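You operate a simulated robot arm through the tools that you are given. There is no shell and no other tool. Be economical: measure what you need, move in short steps, check, and stop when the job is done.

Carry out the task below with a simulated robot arm. There is one attempt and no reset: what you move stays moved.

TASK
Fetch the glue brush and set it in the blue tray.
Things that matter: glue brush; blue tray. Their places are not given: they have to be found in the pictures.

It is judged by the outcome, as a careful person would: the job done as asked, and still so three seconds after it is handed in. It fails if anything else is knocked over, pushed out of place, dropped, spilled or broken.

THE ROBOT
A 6-joint arm with a two-finger parallel gripper, fixed in place. Base frame: the origin is at the foot of the arm, x ahead of it, y to its left, z up; the work surface is at about z = 900. Lengths are in mm, angles in degrees, forces in N, time in s.
With the tool pointing down near the work surface it reaches from about 240 to 640 mm from the base axis. Its first joint turns from -66.0 to 66.0 degrees. Payload 2.7 kg.
Tool frame: the origin (TCP) lies between the finger pads and is the grasp point; the fingertips stand 23 mm ahead of it; z points along the fingers, y is the line along which they close. The gripper opens to 94 mm. The fingers are 38 mm wide and 10 mm thick; the gripper's body (54 by 96 mm) begins 39 mm behind the TCP.
Orientation is that of the tool frame in the base frame, as a unit quaternion [x, y, z, w]. With the fingers straight down and closing along the base's y, the tool's x points along the base's -x, its y along +y and its z along -z.

THE INTERFACE
- The arm moves only by the tool play_rows. Its argument "steps" is a list of rows, each an object (a shift or turn left out is 0, a gripper value left out holds the last) with "hand": the opening, from 0 (shut) to 1 (fully open); "travel": the shift along the tool's x, y, z in units of 40 mm (1.0 is 40 mm), a list of three; "dr": the turn, a rotation vector about the tool's x, y, z in units of 6 degrees (1.0 is 6 degrees), a list of three. In form: [{"hand": hand, "travel": [dx, dy, dz], "dr": [wx, wy, wz]}, ...]. A call has 1 to 10 rows; each row shifts and turns the commanded pose from where the row before left it, along the tool's axes as they then stand. A call with a number of a shift or a turn outside -1 to 1 is refused whole. A row lasts 0.2 s, in which the tool goes at most 50 mm and 8.6 degrees; a call with a longer step from one row to the next is refused whole, and so is a gripper value outside its range. A pose out of reach is approached as far as the arm can. The call stops where the force on the tool passes 40 N (or 10 N more than at its start, if that is more) or the arm is blocked; 0.2 s more then pass. The fingers move at their own pace (about 45 mm/s each) and stop on an object; they squeeze with about 39 N. The grip force told is the motor's: it shows also when the fingers shut on nothing. Time passes only in rows, and 0.2 s behind the last, so rows that do not move let the fingers close. It gives the time, the measured TCP pose, the force on the tool (base axes), the opening and the grip force at its end, in the units of the frame above (readings bear some noise), and new pictures: "pictures" is both (left out), scene, wrist or none.
- Cameras (640 x 400 px; columns grow to the right, rows downward): "scene" is fixed at [69.5, -421.5, 1428.8]; the picture's right is [0.85, -0.52, 0.00], its down [-0.17, -0.29, -0.94] and it looks along [0.49, 0.81, -0.34] (base axes); focal length 348 px, centre (320, 200). "wrist" rides on the gripper at [-39, 0, -44] in the tool frame; the picture's right is [0.00, -1.00, 0.00], its down [0.97, 0.00, -0.24] and it looks along [0.24, 0.00, 0.97] (tool axes); focal length 218 px, centre (320, 200).
- measure_at(camera, pixels): for up to 12 pixels [column, row] of the newest picture of that camera ("zoom" is the newest enlarged one), the place [x, y, z] in the base frame of the surface seen there, good to about 3 mm. No time passes.
- close_up(camera, box): a new picture of the part [left, top, right, bottom] of that camera's present view, enlarged. No time passes.
- sign_off(): hands the job in; it is judged then, once.

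Work in short steps. Measure before you move; look again where a grasp or a placing could have gone wrong, and mend it. You have 60 turns and 120 pictures in all, the two below and enlarged ones among them. Open the gripper and draw the arm clear of the work before you hand the job in, unless the task says otherwise; then end with one line.

The tools are called after "Call:" as a command line: name --argument value ..., lists and objects as JSON in quotes. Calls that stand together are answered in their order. play_rows: Moves the arm, as the interface text tells. Its arguments: {"type":"object","properties":{"steps":{"type":"array","items":{"type":"object","properties":{"hand":{"type":"number"},"travel":{"type":"array","items":{"type":"number"}},"dr":{"type":"array","items":{"type":"number"}}}}},"pictures":{"type":"string","enum":["both","scene","wrist","none"]}},"required":["steps"]} The other tools are called the same way: measure_at (camera, pixels) gives the place of the surface under pixels of a picture; close_up (camera, box) takes an enlarged picture of a part of a camera's view; sign_off () hands the job in.

At the start:

```text
time_s: 0.0
tcp_pos: [323.3, 263.6, 1250.1]
tool_rot: [-0.001, 1.0, 0.001, 0.001]
wrist_force: [0.0, -0.6, 0.9]
width: 93.9
grasp_force: 0.0
```

scene: 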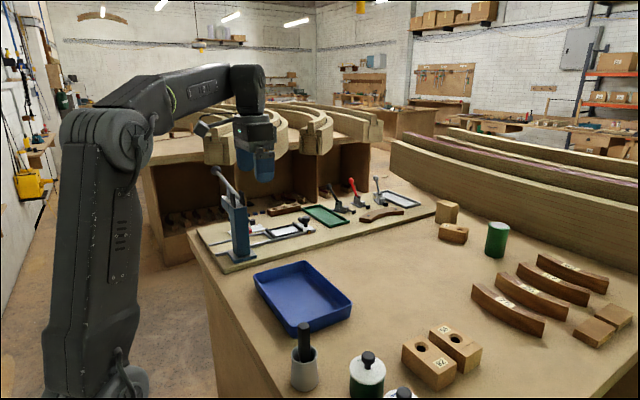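
wrist: 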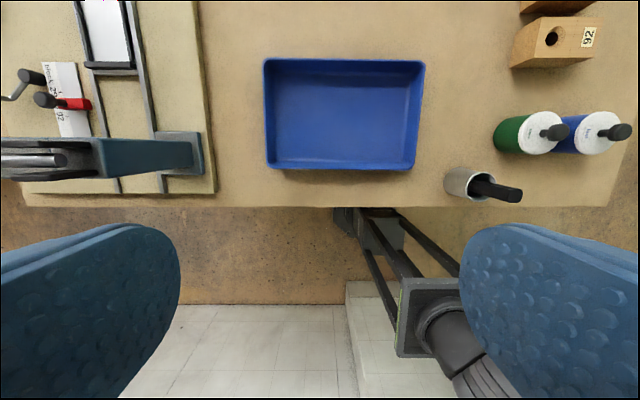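

The grey cup with a black handle at scene (304,355) and the bottles with black knobs at (367,370) are the candidates for the glue brush. I'll enlarge both views.

Call:
close_up --camera "scene" --box '[240, 260, 464, 400]'

Call:
close_up --camera "wrist" --box '[420, 80, 640, 218]'

Call:
close_up --camera "scene" --box '[200, 160, 456, 320]'

```text
2.86 times, centred on (352, 330) of scene
```

zoom: 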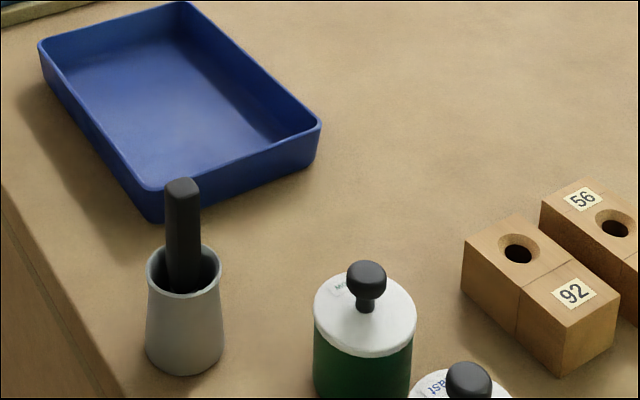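

```text
2.90 times, centred on (530, 149) of wrist
```

zoom: 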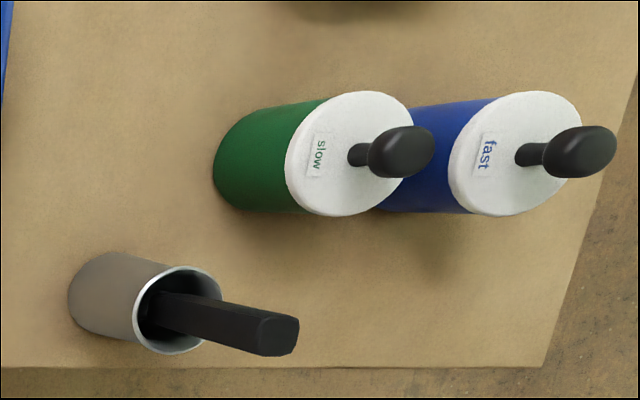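

```text
2.50 times, centred on (328, 240) of scene
```

zoom: 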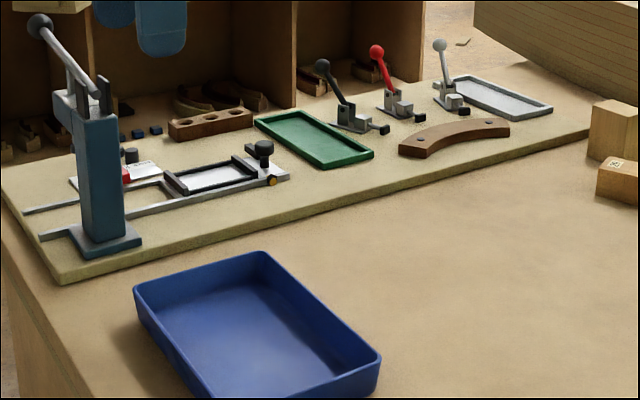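

The brush is the black handle standing in the grey cup. I'll measure the handle, the cup and the tray.

Call:
measure_at --camera "scene" --pixels '[[303, 325], [304, 340], [304, 355], [304, 361], [292, 352], [317, 353], [305, 380], [254, 276], [350, 294], [301, 333], [300, 292], [367, 357]]'

Call:
measure_at --camera "wrist" --pixels '[[516, 195], [484, 188], [475, 187], [264, 58], [425, 60], [418, 169], [266, 168], [340, 115], [555, 132], [474, 172], [478, 200]]'

Call:
close_up --camera "scene" --box '[272, 312, 336, 352]'

```text
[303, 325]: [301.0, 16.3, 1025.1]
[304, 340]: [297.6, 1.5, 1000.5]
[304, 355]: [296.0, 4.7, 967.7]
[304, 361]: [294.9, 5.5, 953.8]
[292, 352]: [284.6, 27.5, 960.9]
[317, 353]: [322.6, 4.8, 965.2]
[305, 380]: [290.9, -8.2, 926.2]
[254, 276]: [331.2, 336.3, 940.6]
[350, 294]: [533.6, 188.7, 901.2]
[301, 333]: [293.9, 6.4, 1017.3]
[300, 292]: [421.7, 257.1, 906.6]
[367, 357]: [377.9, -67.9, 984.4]
```

```text
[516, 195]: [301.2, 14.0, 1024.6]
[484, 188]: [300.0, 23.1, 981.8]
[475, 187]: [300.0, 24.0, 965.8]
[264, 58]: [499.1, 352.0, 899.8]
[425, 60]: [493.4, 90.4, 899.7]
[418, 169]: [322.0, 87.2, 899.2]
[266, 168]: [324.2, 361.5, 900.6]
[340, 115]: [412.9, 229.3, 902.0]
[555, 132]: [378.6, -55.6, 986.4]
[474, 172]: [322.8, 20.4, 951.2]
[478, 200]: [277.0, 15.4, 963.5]
```

```text
10.00 times, centred on (304, 332) of scene
```

zoom: 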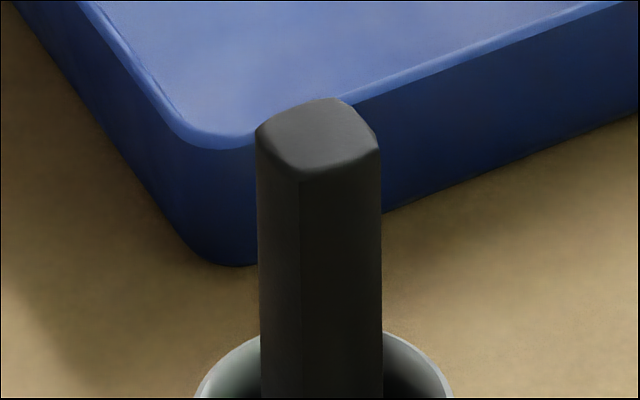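

Call:
measure_at --camera "zoom" --pixels '[[265, 135], [300, 163], [370, 145], [330, 105], [315, 135], [270, 250], [290, 250], [340, 250], [372, 250], [268, 340], [340, 340], [374, 340]]'

Call:
measure_at --camera "wrist" --pixels '[[447, 180], [466, 166], [468, 199], [490, 170], [449, 168], [447, 192]]'

```text
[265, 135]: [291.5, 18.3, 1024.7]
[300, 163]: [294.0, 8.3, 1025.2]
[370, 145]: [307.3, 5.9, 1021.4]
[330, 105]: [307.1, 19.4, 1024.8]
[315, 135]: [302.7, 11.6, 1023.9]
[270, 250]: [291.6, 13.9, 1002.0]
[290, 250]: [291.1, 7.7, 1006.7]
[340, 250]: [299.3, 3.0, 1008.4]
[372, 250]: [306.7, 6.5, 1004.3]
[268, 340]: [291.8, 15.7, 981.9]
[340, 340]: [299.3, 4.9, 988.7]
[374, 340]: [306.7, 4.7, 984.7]
```

```text
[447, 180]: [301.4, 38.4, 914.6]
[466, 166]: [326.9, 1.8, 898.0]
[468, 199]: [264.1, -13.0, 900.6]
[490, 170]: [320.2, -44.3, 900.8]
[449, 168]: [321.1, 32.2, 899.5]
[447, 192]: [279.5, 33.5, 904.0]
```

The handle is a vertical bar of about 17×17 mm, centred near (300, 12). Its top is at z 1025 and the cup rim is at about 963. I'll move above it, then tilt 36° about tool y so that I can later lay the brush down by tilting the other way.

Call:
play_rows --steps '[{"hand": 1, "travel": [0.082, -0.9, 0.43]}, {"travel": [0.082, -0.9, 0.43]}, {"travel": [0.082, -0.9, 0.43]}, {"travel": [0.082, -0.9, 0.43]}, {"travel": [0.082, -0.9, 0.43]}, {"travel": [0.082, -0.9, 0.43]}, {"travel": [0.082, -0.9, 0.43]}]' --pictures "none"

Call:
play_rows --steps '[{"dr": [0, 1, 0]}, {"dr": [0, 1, 0]}, {"dr": [0, 1, 0]}, {"dr": [0, 1, 0]}, {"dr": [0, 1, 0]}, {"dr": [0, 1, 0]}, {}]'

```text
time_s: 1.6
tcp_pos: [300.4, 11.2, 1128.8]
tool_rot: [-0.001, 1.0, -0.001, 0.001]
wrist_force: [0.5, -0.4, -1.0]
width: 93.9
grasp_force: 0.1
```

```text
time_s: 3.2
tcp_pos: [299.5, 10.6, 1128.8]
tool_rot: [0.0, 0.951, 0.0, -0.309]
wrist_force: [-0.1, 0.3, 0.7]
width: 94.0
grasp_force: 0.0
```

scene: 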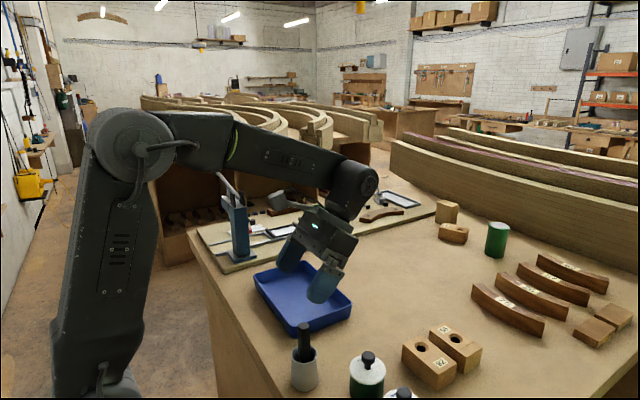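
wrist: 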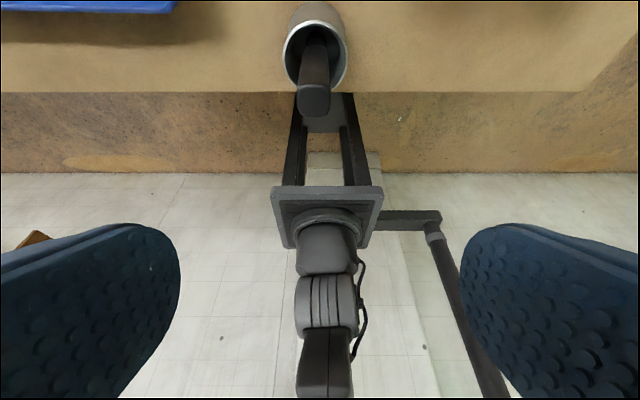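

The tilt came out right and the handle at wrist (313,95) lies on the midline. I'll go straight down 129 mm to TCP z of about 1000.

Call:
play_rows --steps '[{"travel": [-0.379, 0.01, 0.521]}, {"travel": [-0.379, 0.01, 0.521]}, {"travel": [-0.379, 0.01, 0.521]}, {"travel": [-0.379, 0.01, 0.521]}, {"travel": [-0.379, 0.01, 0.521]}, {}]'

```text
time_s: 4.6
tcp_pos: [301.0, 13.0, 1000.1]
tool_rot: [0.0, 0.951, 0.0, -0.308]
wrist_force: [0.6, 0.1, 0.2]
width: 94.2
grasp_force: 0.1
```

scene: 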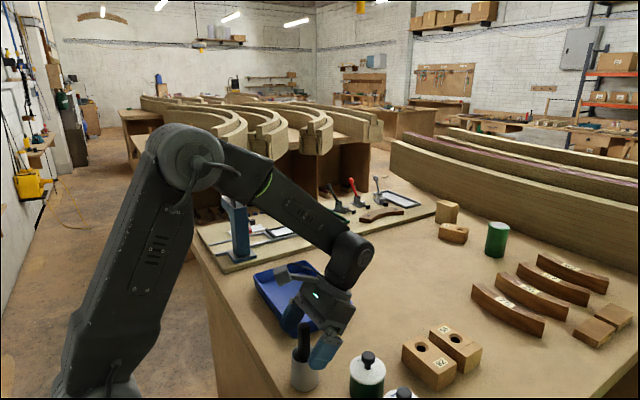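
wrist: 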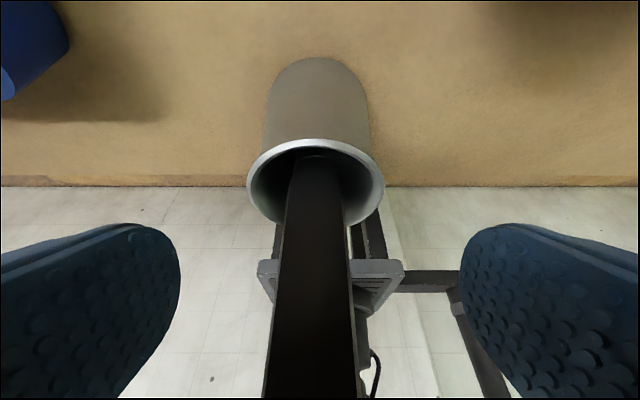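

The handle lies between the fingers, so I'll close on it.

Call:
play_rows --steps '[{"hand": 0.0}, {}, {}, {}, {}, {}, {}]'

```text
time_s: 6.2
tcp_pos: [301.4, 13.9, 1001.0]
tool_rot: [0.001, 0.951, 0.001, -0.308]
wrist_force: [-0.3, -0.9, 1.3]
width: 18.0
grasp_force: 39.4
```

scene: 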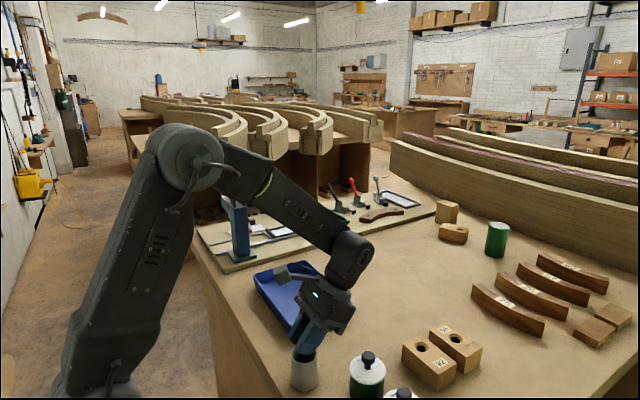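
wrist: 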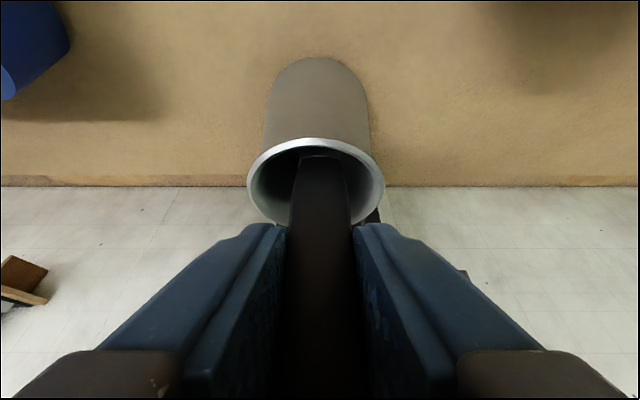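

The handle is held at a width of 18.0 mm and 39 N. I'll lift straight up slowly.

Call:
play_rows --steps '[{"travel": [0.29, 0, -0.4]}, {"travel": [0.29, 0, -0.4]}, {"travel": [0.29, 0, -0.4]}, {"travel": [0.29, 0, -0.4]}, {}]'

Call:
play_rows --steps '[{"travel": [0.29, 0, -0.4]}, {"travel": [0.29, 0, -0.4]}, {"travel": [0.29, 0, -0.4]}, {"travel": [0.29, 0, -0.4]}, {}]'

```text
time_s: 7.4
tcp_pos: [300.9, 12.6, 1080.8]
tool_rot: [0.0, 0.951, 0.0, -0.308]
wrist_force: [0.5, 0.1, 0.1]
width: 18.2
grasp_force: 39.2
```

scene: 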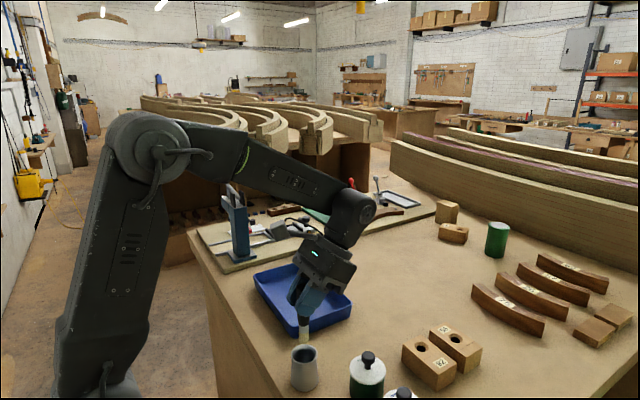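
wrist: 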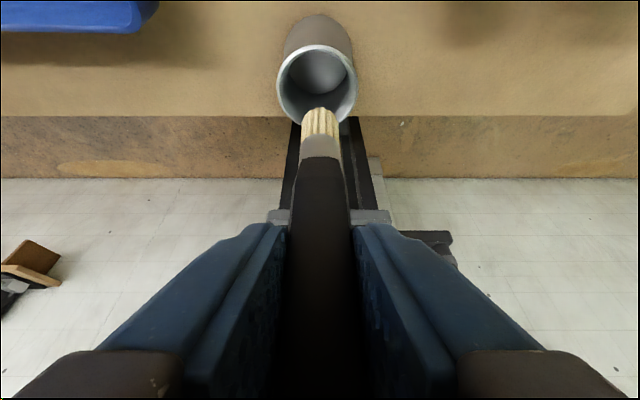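

```text
time_s: 8.6
tcp_pos: [300.2, 12.8, 1160.4]
tool_rot: [0.0, 0.951, 0.0, -0.308]
wrist_force: [-0.1, 0.7, -0.4]
width: 17.9
grasp_force: 39.1
```

scene: 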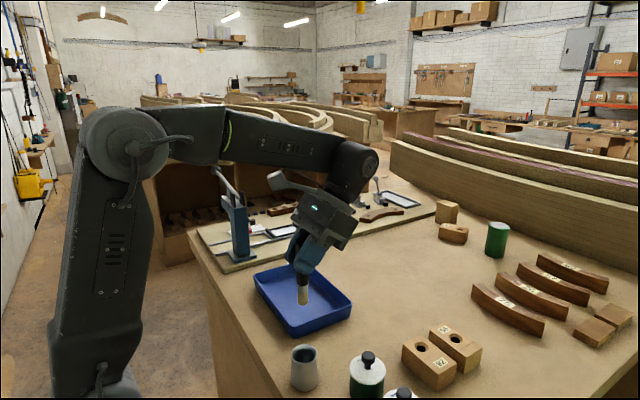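
wrist: 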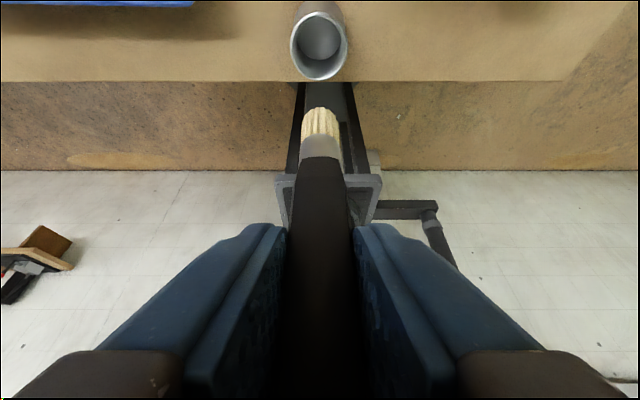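

The brush is out and the cup hasn't moved. I'll measure the brush tip and the tray rim.

Call:
close_up --camera "scene" --box '[240, 250, 368, 330]'

Call:
measure_at --camera "wrist" --pixels '[[319, 110], [319, 150]]'

```text
5.00 times, centred on (304, 290) of scene
```

zoom: 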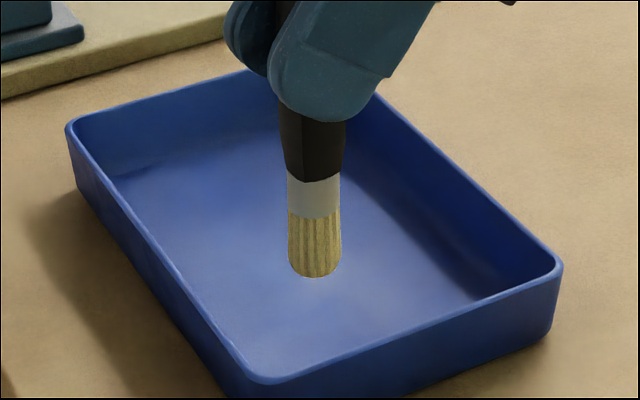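

```text
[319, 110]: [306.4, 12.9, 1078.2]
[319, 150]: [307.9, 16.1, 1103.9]
```

Call:
measure_at --camera "zoom" --pixels '[[315, 270], [70, 127], [250, 72], [560, 265], [265, 381], [410, 328], [170, 265], [180, 180], [420, 270], [260, 340], [250, 130], [480, 255]]'

```text
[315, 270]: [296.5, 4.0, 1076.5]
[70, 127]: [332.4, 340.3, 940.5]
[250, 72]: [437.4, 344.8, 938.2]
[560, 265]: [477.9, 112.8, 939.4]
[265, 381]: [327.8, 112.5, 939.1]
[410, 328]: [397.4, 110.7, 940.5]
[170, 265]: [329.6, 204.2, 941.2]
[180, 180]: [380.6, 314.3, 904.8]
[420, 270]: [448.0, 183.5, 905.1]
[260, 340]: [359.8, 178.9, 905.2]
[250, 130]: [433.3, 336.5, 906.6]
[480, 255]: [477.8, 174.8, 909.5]
```

The tray interior spans about x 333–482 and y 116–340, with the floor at 905. The brush reaches 84 mm below the TCP and 25 mm above it. I'll untilt, shift over the tray, then yaw 90° so the brush lies along the tray's long side.

Call:
play_rows --steps '[{"dr": [0, -1, 0]}, {"dr": [0, -1, 0]}, {"dr": [0, -1, 0]}, {"dr": [0, -1, 0]}, {"dr": [0, -1, 0]}, {"dr": [0, -1, 0]}, {}]' --pictures "none"

Call:
play_rows --steps '[{"travel": [-0.525, 0.935, 0]}, {"travel": [-0.525, 0.935, 0]}, {"travel": [-0.525, 0.935, 0]}, {"travel": [-0.525, 0.935, 0]}, {"travel": [-0.525, 0.935, 0]}, {}]' --pictures "none"

Call:
play_rows --steps '[{"dr": [0, 0, -1]}, {"dr": [0, 0, -1]}, {"dr": [0, 0, -1]}, {"dr": [0, 0, -1]}, {"dr": [0, 0, -1]}, {"dr": [0, 0, -1]}, {"dr": [0, 0, -1]}, {"dr": [0, 0, -1]}]'

```text
time_s: 10.2
tcp_pos: [300.1, 13.1, 1158.1]
tool_rot: [0.0, 1.0, 0.0, 0.002]
wrist_force: [0.2, 0.7, 0.3]
width: 18.1
grasp_force: 38.7
```

```text
time_s: 11.6
tcp_pos: [407.2, 200.1, 1157.7]
tool_rot: [0.0, 1.0, 0.0, 0.001]
wrist_force: [0.0, 0.6, -0.8]
width: 18.3
grasp_force: 39.0
```

```text
time_s: 13.4
tcp_pos: [405.0, 199.2, 1159.2]
tool_rot: [-0.407, 0.913, -0.001, 0.002]
wrist_force: [-0.1, 0.9, -0.4]
width: 17.6
grasp_force: 38.9
```

scene: 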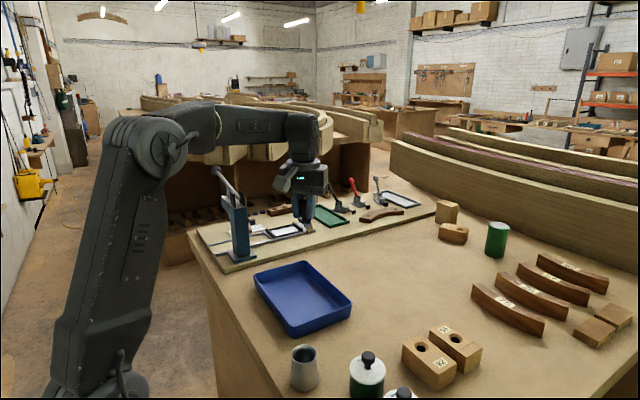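
wrist: 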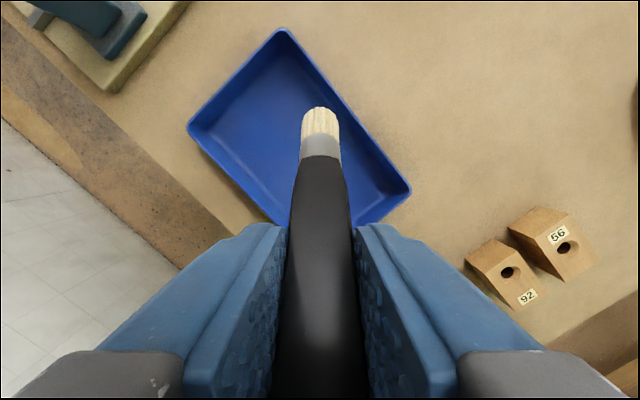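

The yaw is going the right way, so I'll do the remaining 42° and then tilt −36° about tool y.

Call:
play_rows --steps '[{"dr": [0, 0, -1]}, {"dr": [0, 0, -1]}, {"dr": [0, 0, -1]}, {"dr": [0, 0, -1]}, {"dr": [0, 0, -1]}, {"dr": [0, 0, -1]}, {"dr": [0, 0, -1]}, {}]' --pictures "none"

Call:
play_rows --steps '[{"dr": [0, -1, 0]}, {"dr": [0, -1, 0]}, {"dr": [0, -1, 0]}, {"dr": [0, -1, 0]}, {"dr": [0, -1, 0]}, {"dr": [0, -1, 0]}, {}]'

```text
time_s: 15.2
tcp_pos: [405.8, 201.2, 1159.4]
tool_rot: [0.708, -0.706, 0.001, 0.0]
wrist_force: [0.3, 0.0, 0.3]
width: 18.1
grasp_force: 38.4
```

```text
time_s: 16.8
tcp_pos: [405.1, 201.7, 1159.4]
tool_rot: [0.673, -0.672, -0.218, -0.22]
wrist_force: [-0.2, -0.2, -0.4]
width: 18.0
grasp_force: 39.1
```

scene: 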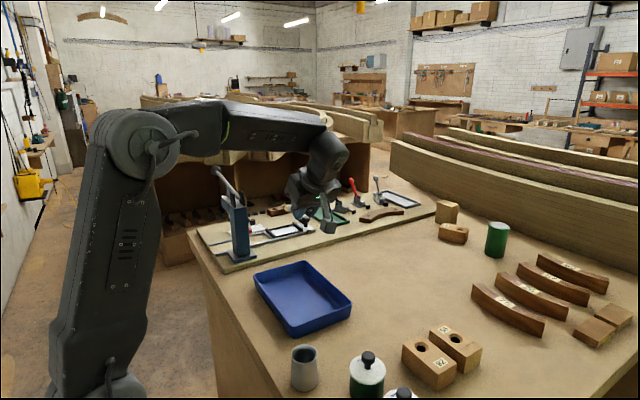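
wrist: 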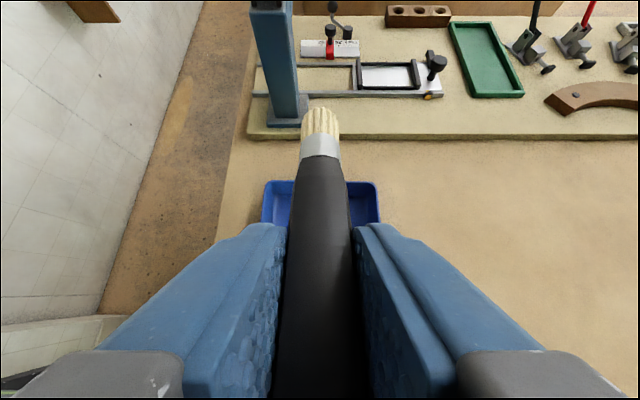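

The brush now points +y and 18° downward, aligned over the tray. I'll lower it 180 mm first and check.

Call:
play_rows --steps '[{"travel": [0.441, 0, 0.607]}, {"travel": [0.441, 0, 0.607]}, {"travel": [0.441, 0, 0.607]}, {"travel": [0.441, 0, 0.607]}, {"travel": [0.441, 0, 0.607]}, {"travel": [0.441, 0, 0.607]}, {}]'

```text
time_s: 18.4
tcp_pos: [404.8, 200.8, 978.4]
tool_rot: [0.673, -0.672, -0.218, -0.218]
wrist_force: [0.5, -0.9, -0.5]
width: 17.8
grasp_force: 39.1
```

scene: 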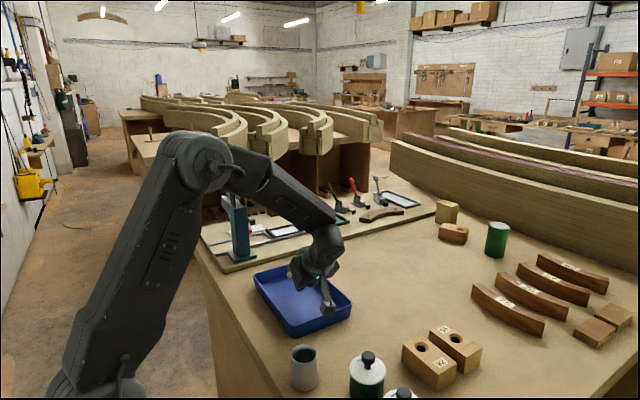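
wrist: 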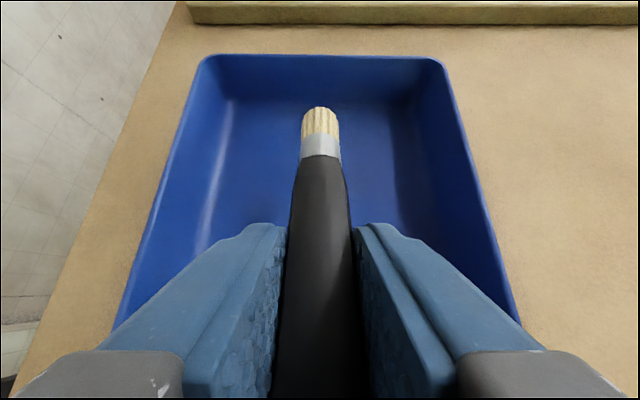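

The brush is well centred inside the tray. I'll lower it another 33 mm, then see how close it is to the floor.

Call:
play_rows --steps '[{"travel": [0.162, 0, 0.222]}, {"travel": [0.162, 0, 0.222]}, {"travel": [0.118, 0, 0.162]}, {"travel": [0.044, 0, 0.06]}, {}]'

```text
time_s: 19.6
tcp_pos: [406.0, 200.1, 944.9]
tool_rot: [0.673, -0.672, -0.218, -0.219]
wrist_force: [-0.4, 0.3, -0.2]
width: 17.9
grasp_force: 39.6
```

scene: 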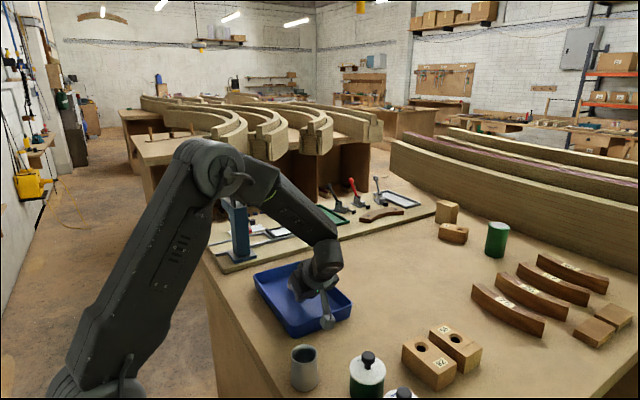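
wrist: 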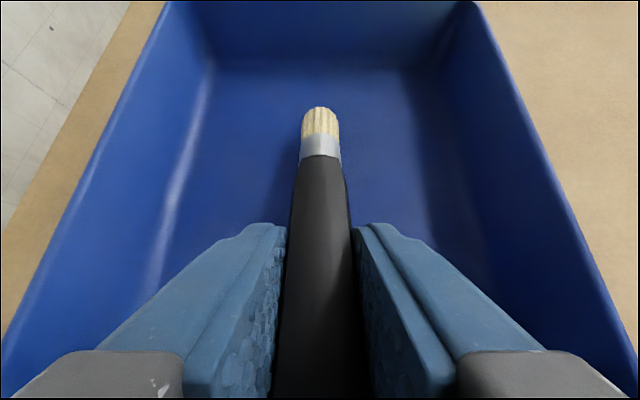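

It's free with no contact yet. I'll lower 4 mm more and release gently to a modest opening.

Call:
play_rows --steps '[{"travel": [0.03, 0, 0.04]}, {"travel": [0.03, 0, 0.04]}, {}]' --pictures "none"

Call:
play_rows --steps '[{"hand": 0.5}, {}, {}, {}, {}]'

```text
time_s: 20.4
tcp_pos: [406.0, 201.5, 941.2]
tool_rot: [0.673, -0.672, -0.218, -0.219]
wrist_force: [-0.4, -0.4, 0.0]
width: 18.0
grasp_force: 38.9
```

```text
time_s: 21.6
tcp_pos: [405.0, 201.0, 941.7]
tool_rot: [-0.673, 0.673, 0.217, 0.219]
wrist_force: [-0.6, -0.7, -0.5]
width: 47.0
grasp_force: 0.2
```

scene: 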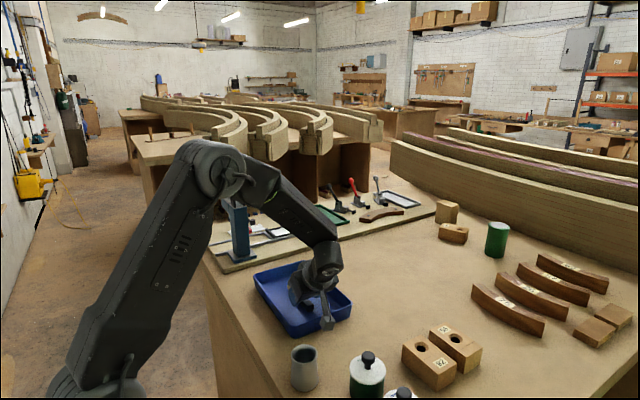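
wrist: 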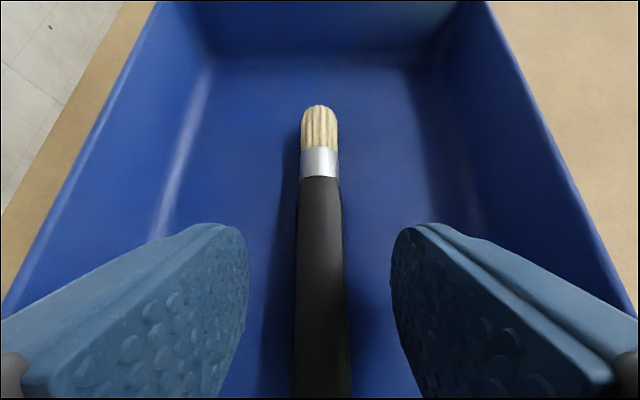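

The brush lies flat in the tray. I'll retreat straight up 200 mm.

Call:
play_rows --steps '[{"travel": [-0.3, 0, -0.405]}, {"travel": [-0.441, 0, -0.607]}, {"travel": [-0.441, 0, -0.607]}, {"travel": [-0.441, 0, -0.607]}, {"travel": [-0.441, 0, -0.607]}, {"travel": [-0.441, 0, -0.607]}, {"travel": [-0.441, 0, -0.607]}, {}]'

```text
time_s: 23.4
tcp_pos: [405.0, 201.1, 1143.0]
tool_rot: [0.673, -0.672, -0.218, -0.219]
wrist_force: [0.0, 0.1, 0.1]
width: 46.7
grasp_force: 0.0
```

scene: 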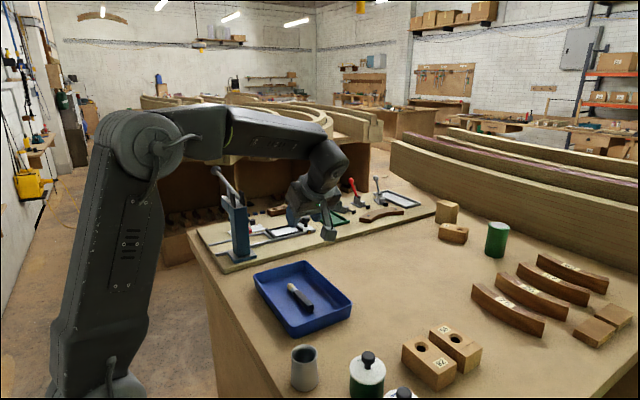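
wrist: 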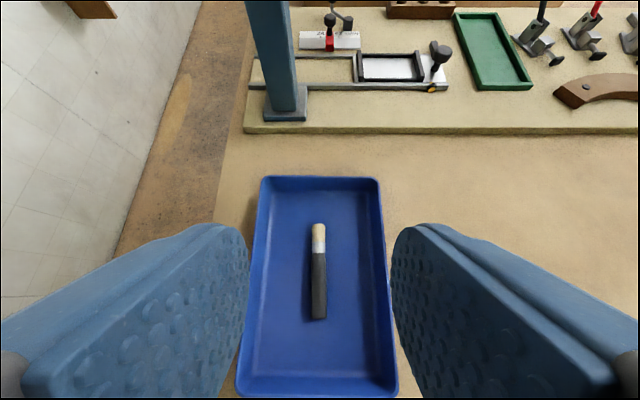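

The brush is at rest in the tray at scene (300,297). The cup and everything else are where they were, and the arm is clear.

Call:
sign_off

```text
The job is handed in.
```

The glue brush is lying flat in the blue tray; nothing else was moved, and the arm is clear with the gripper open.
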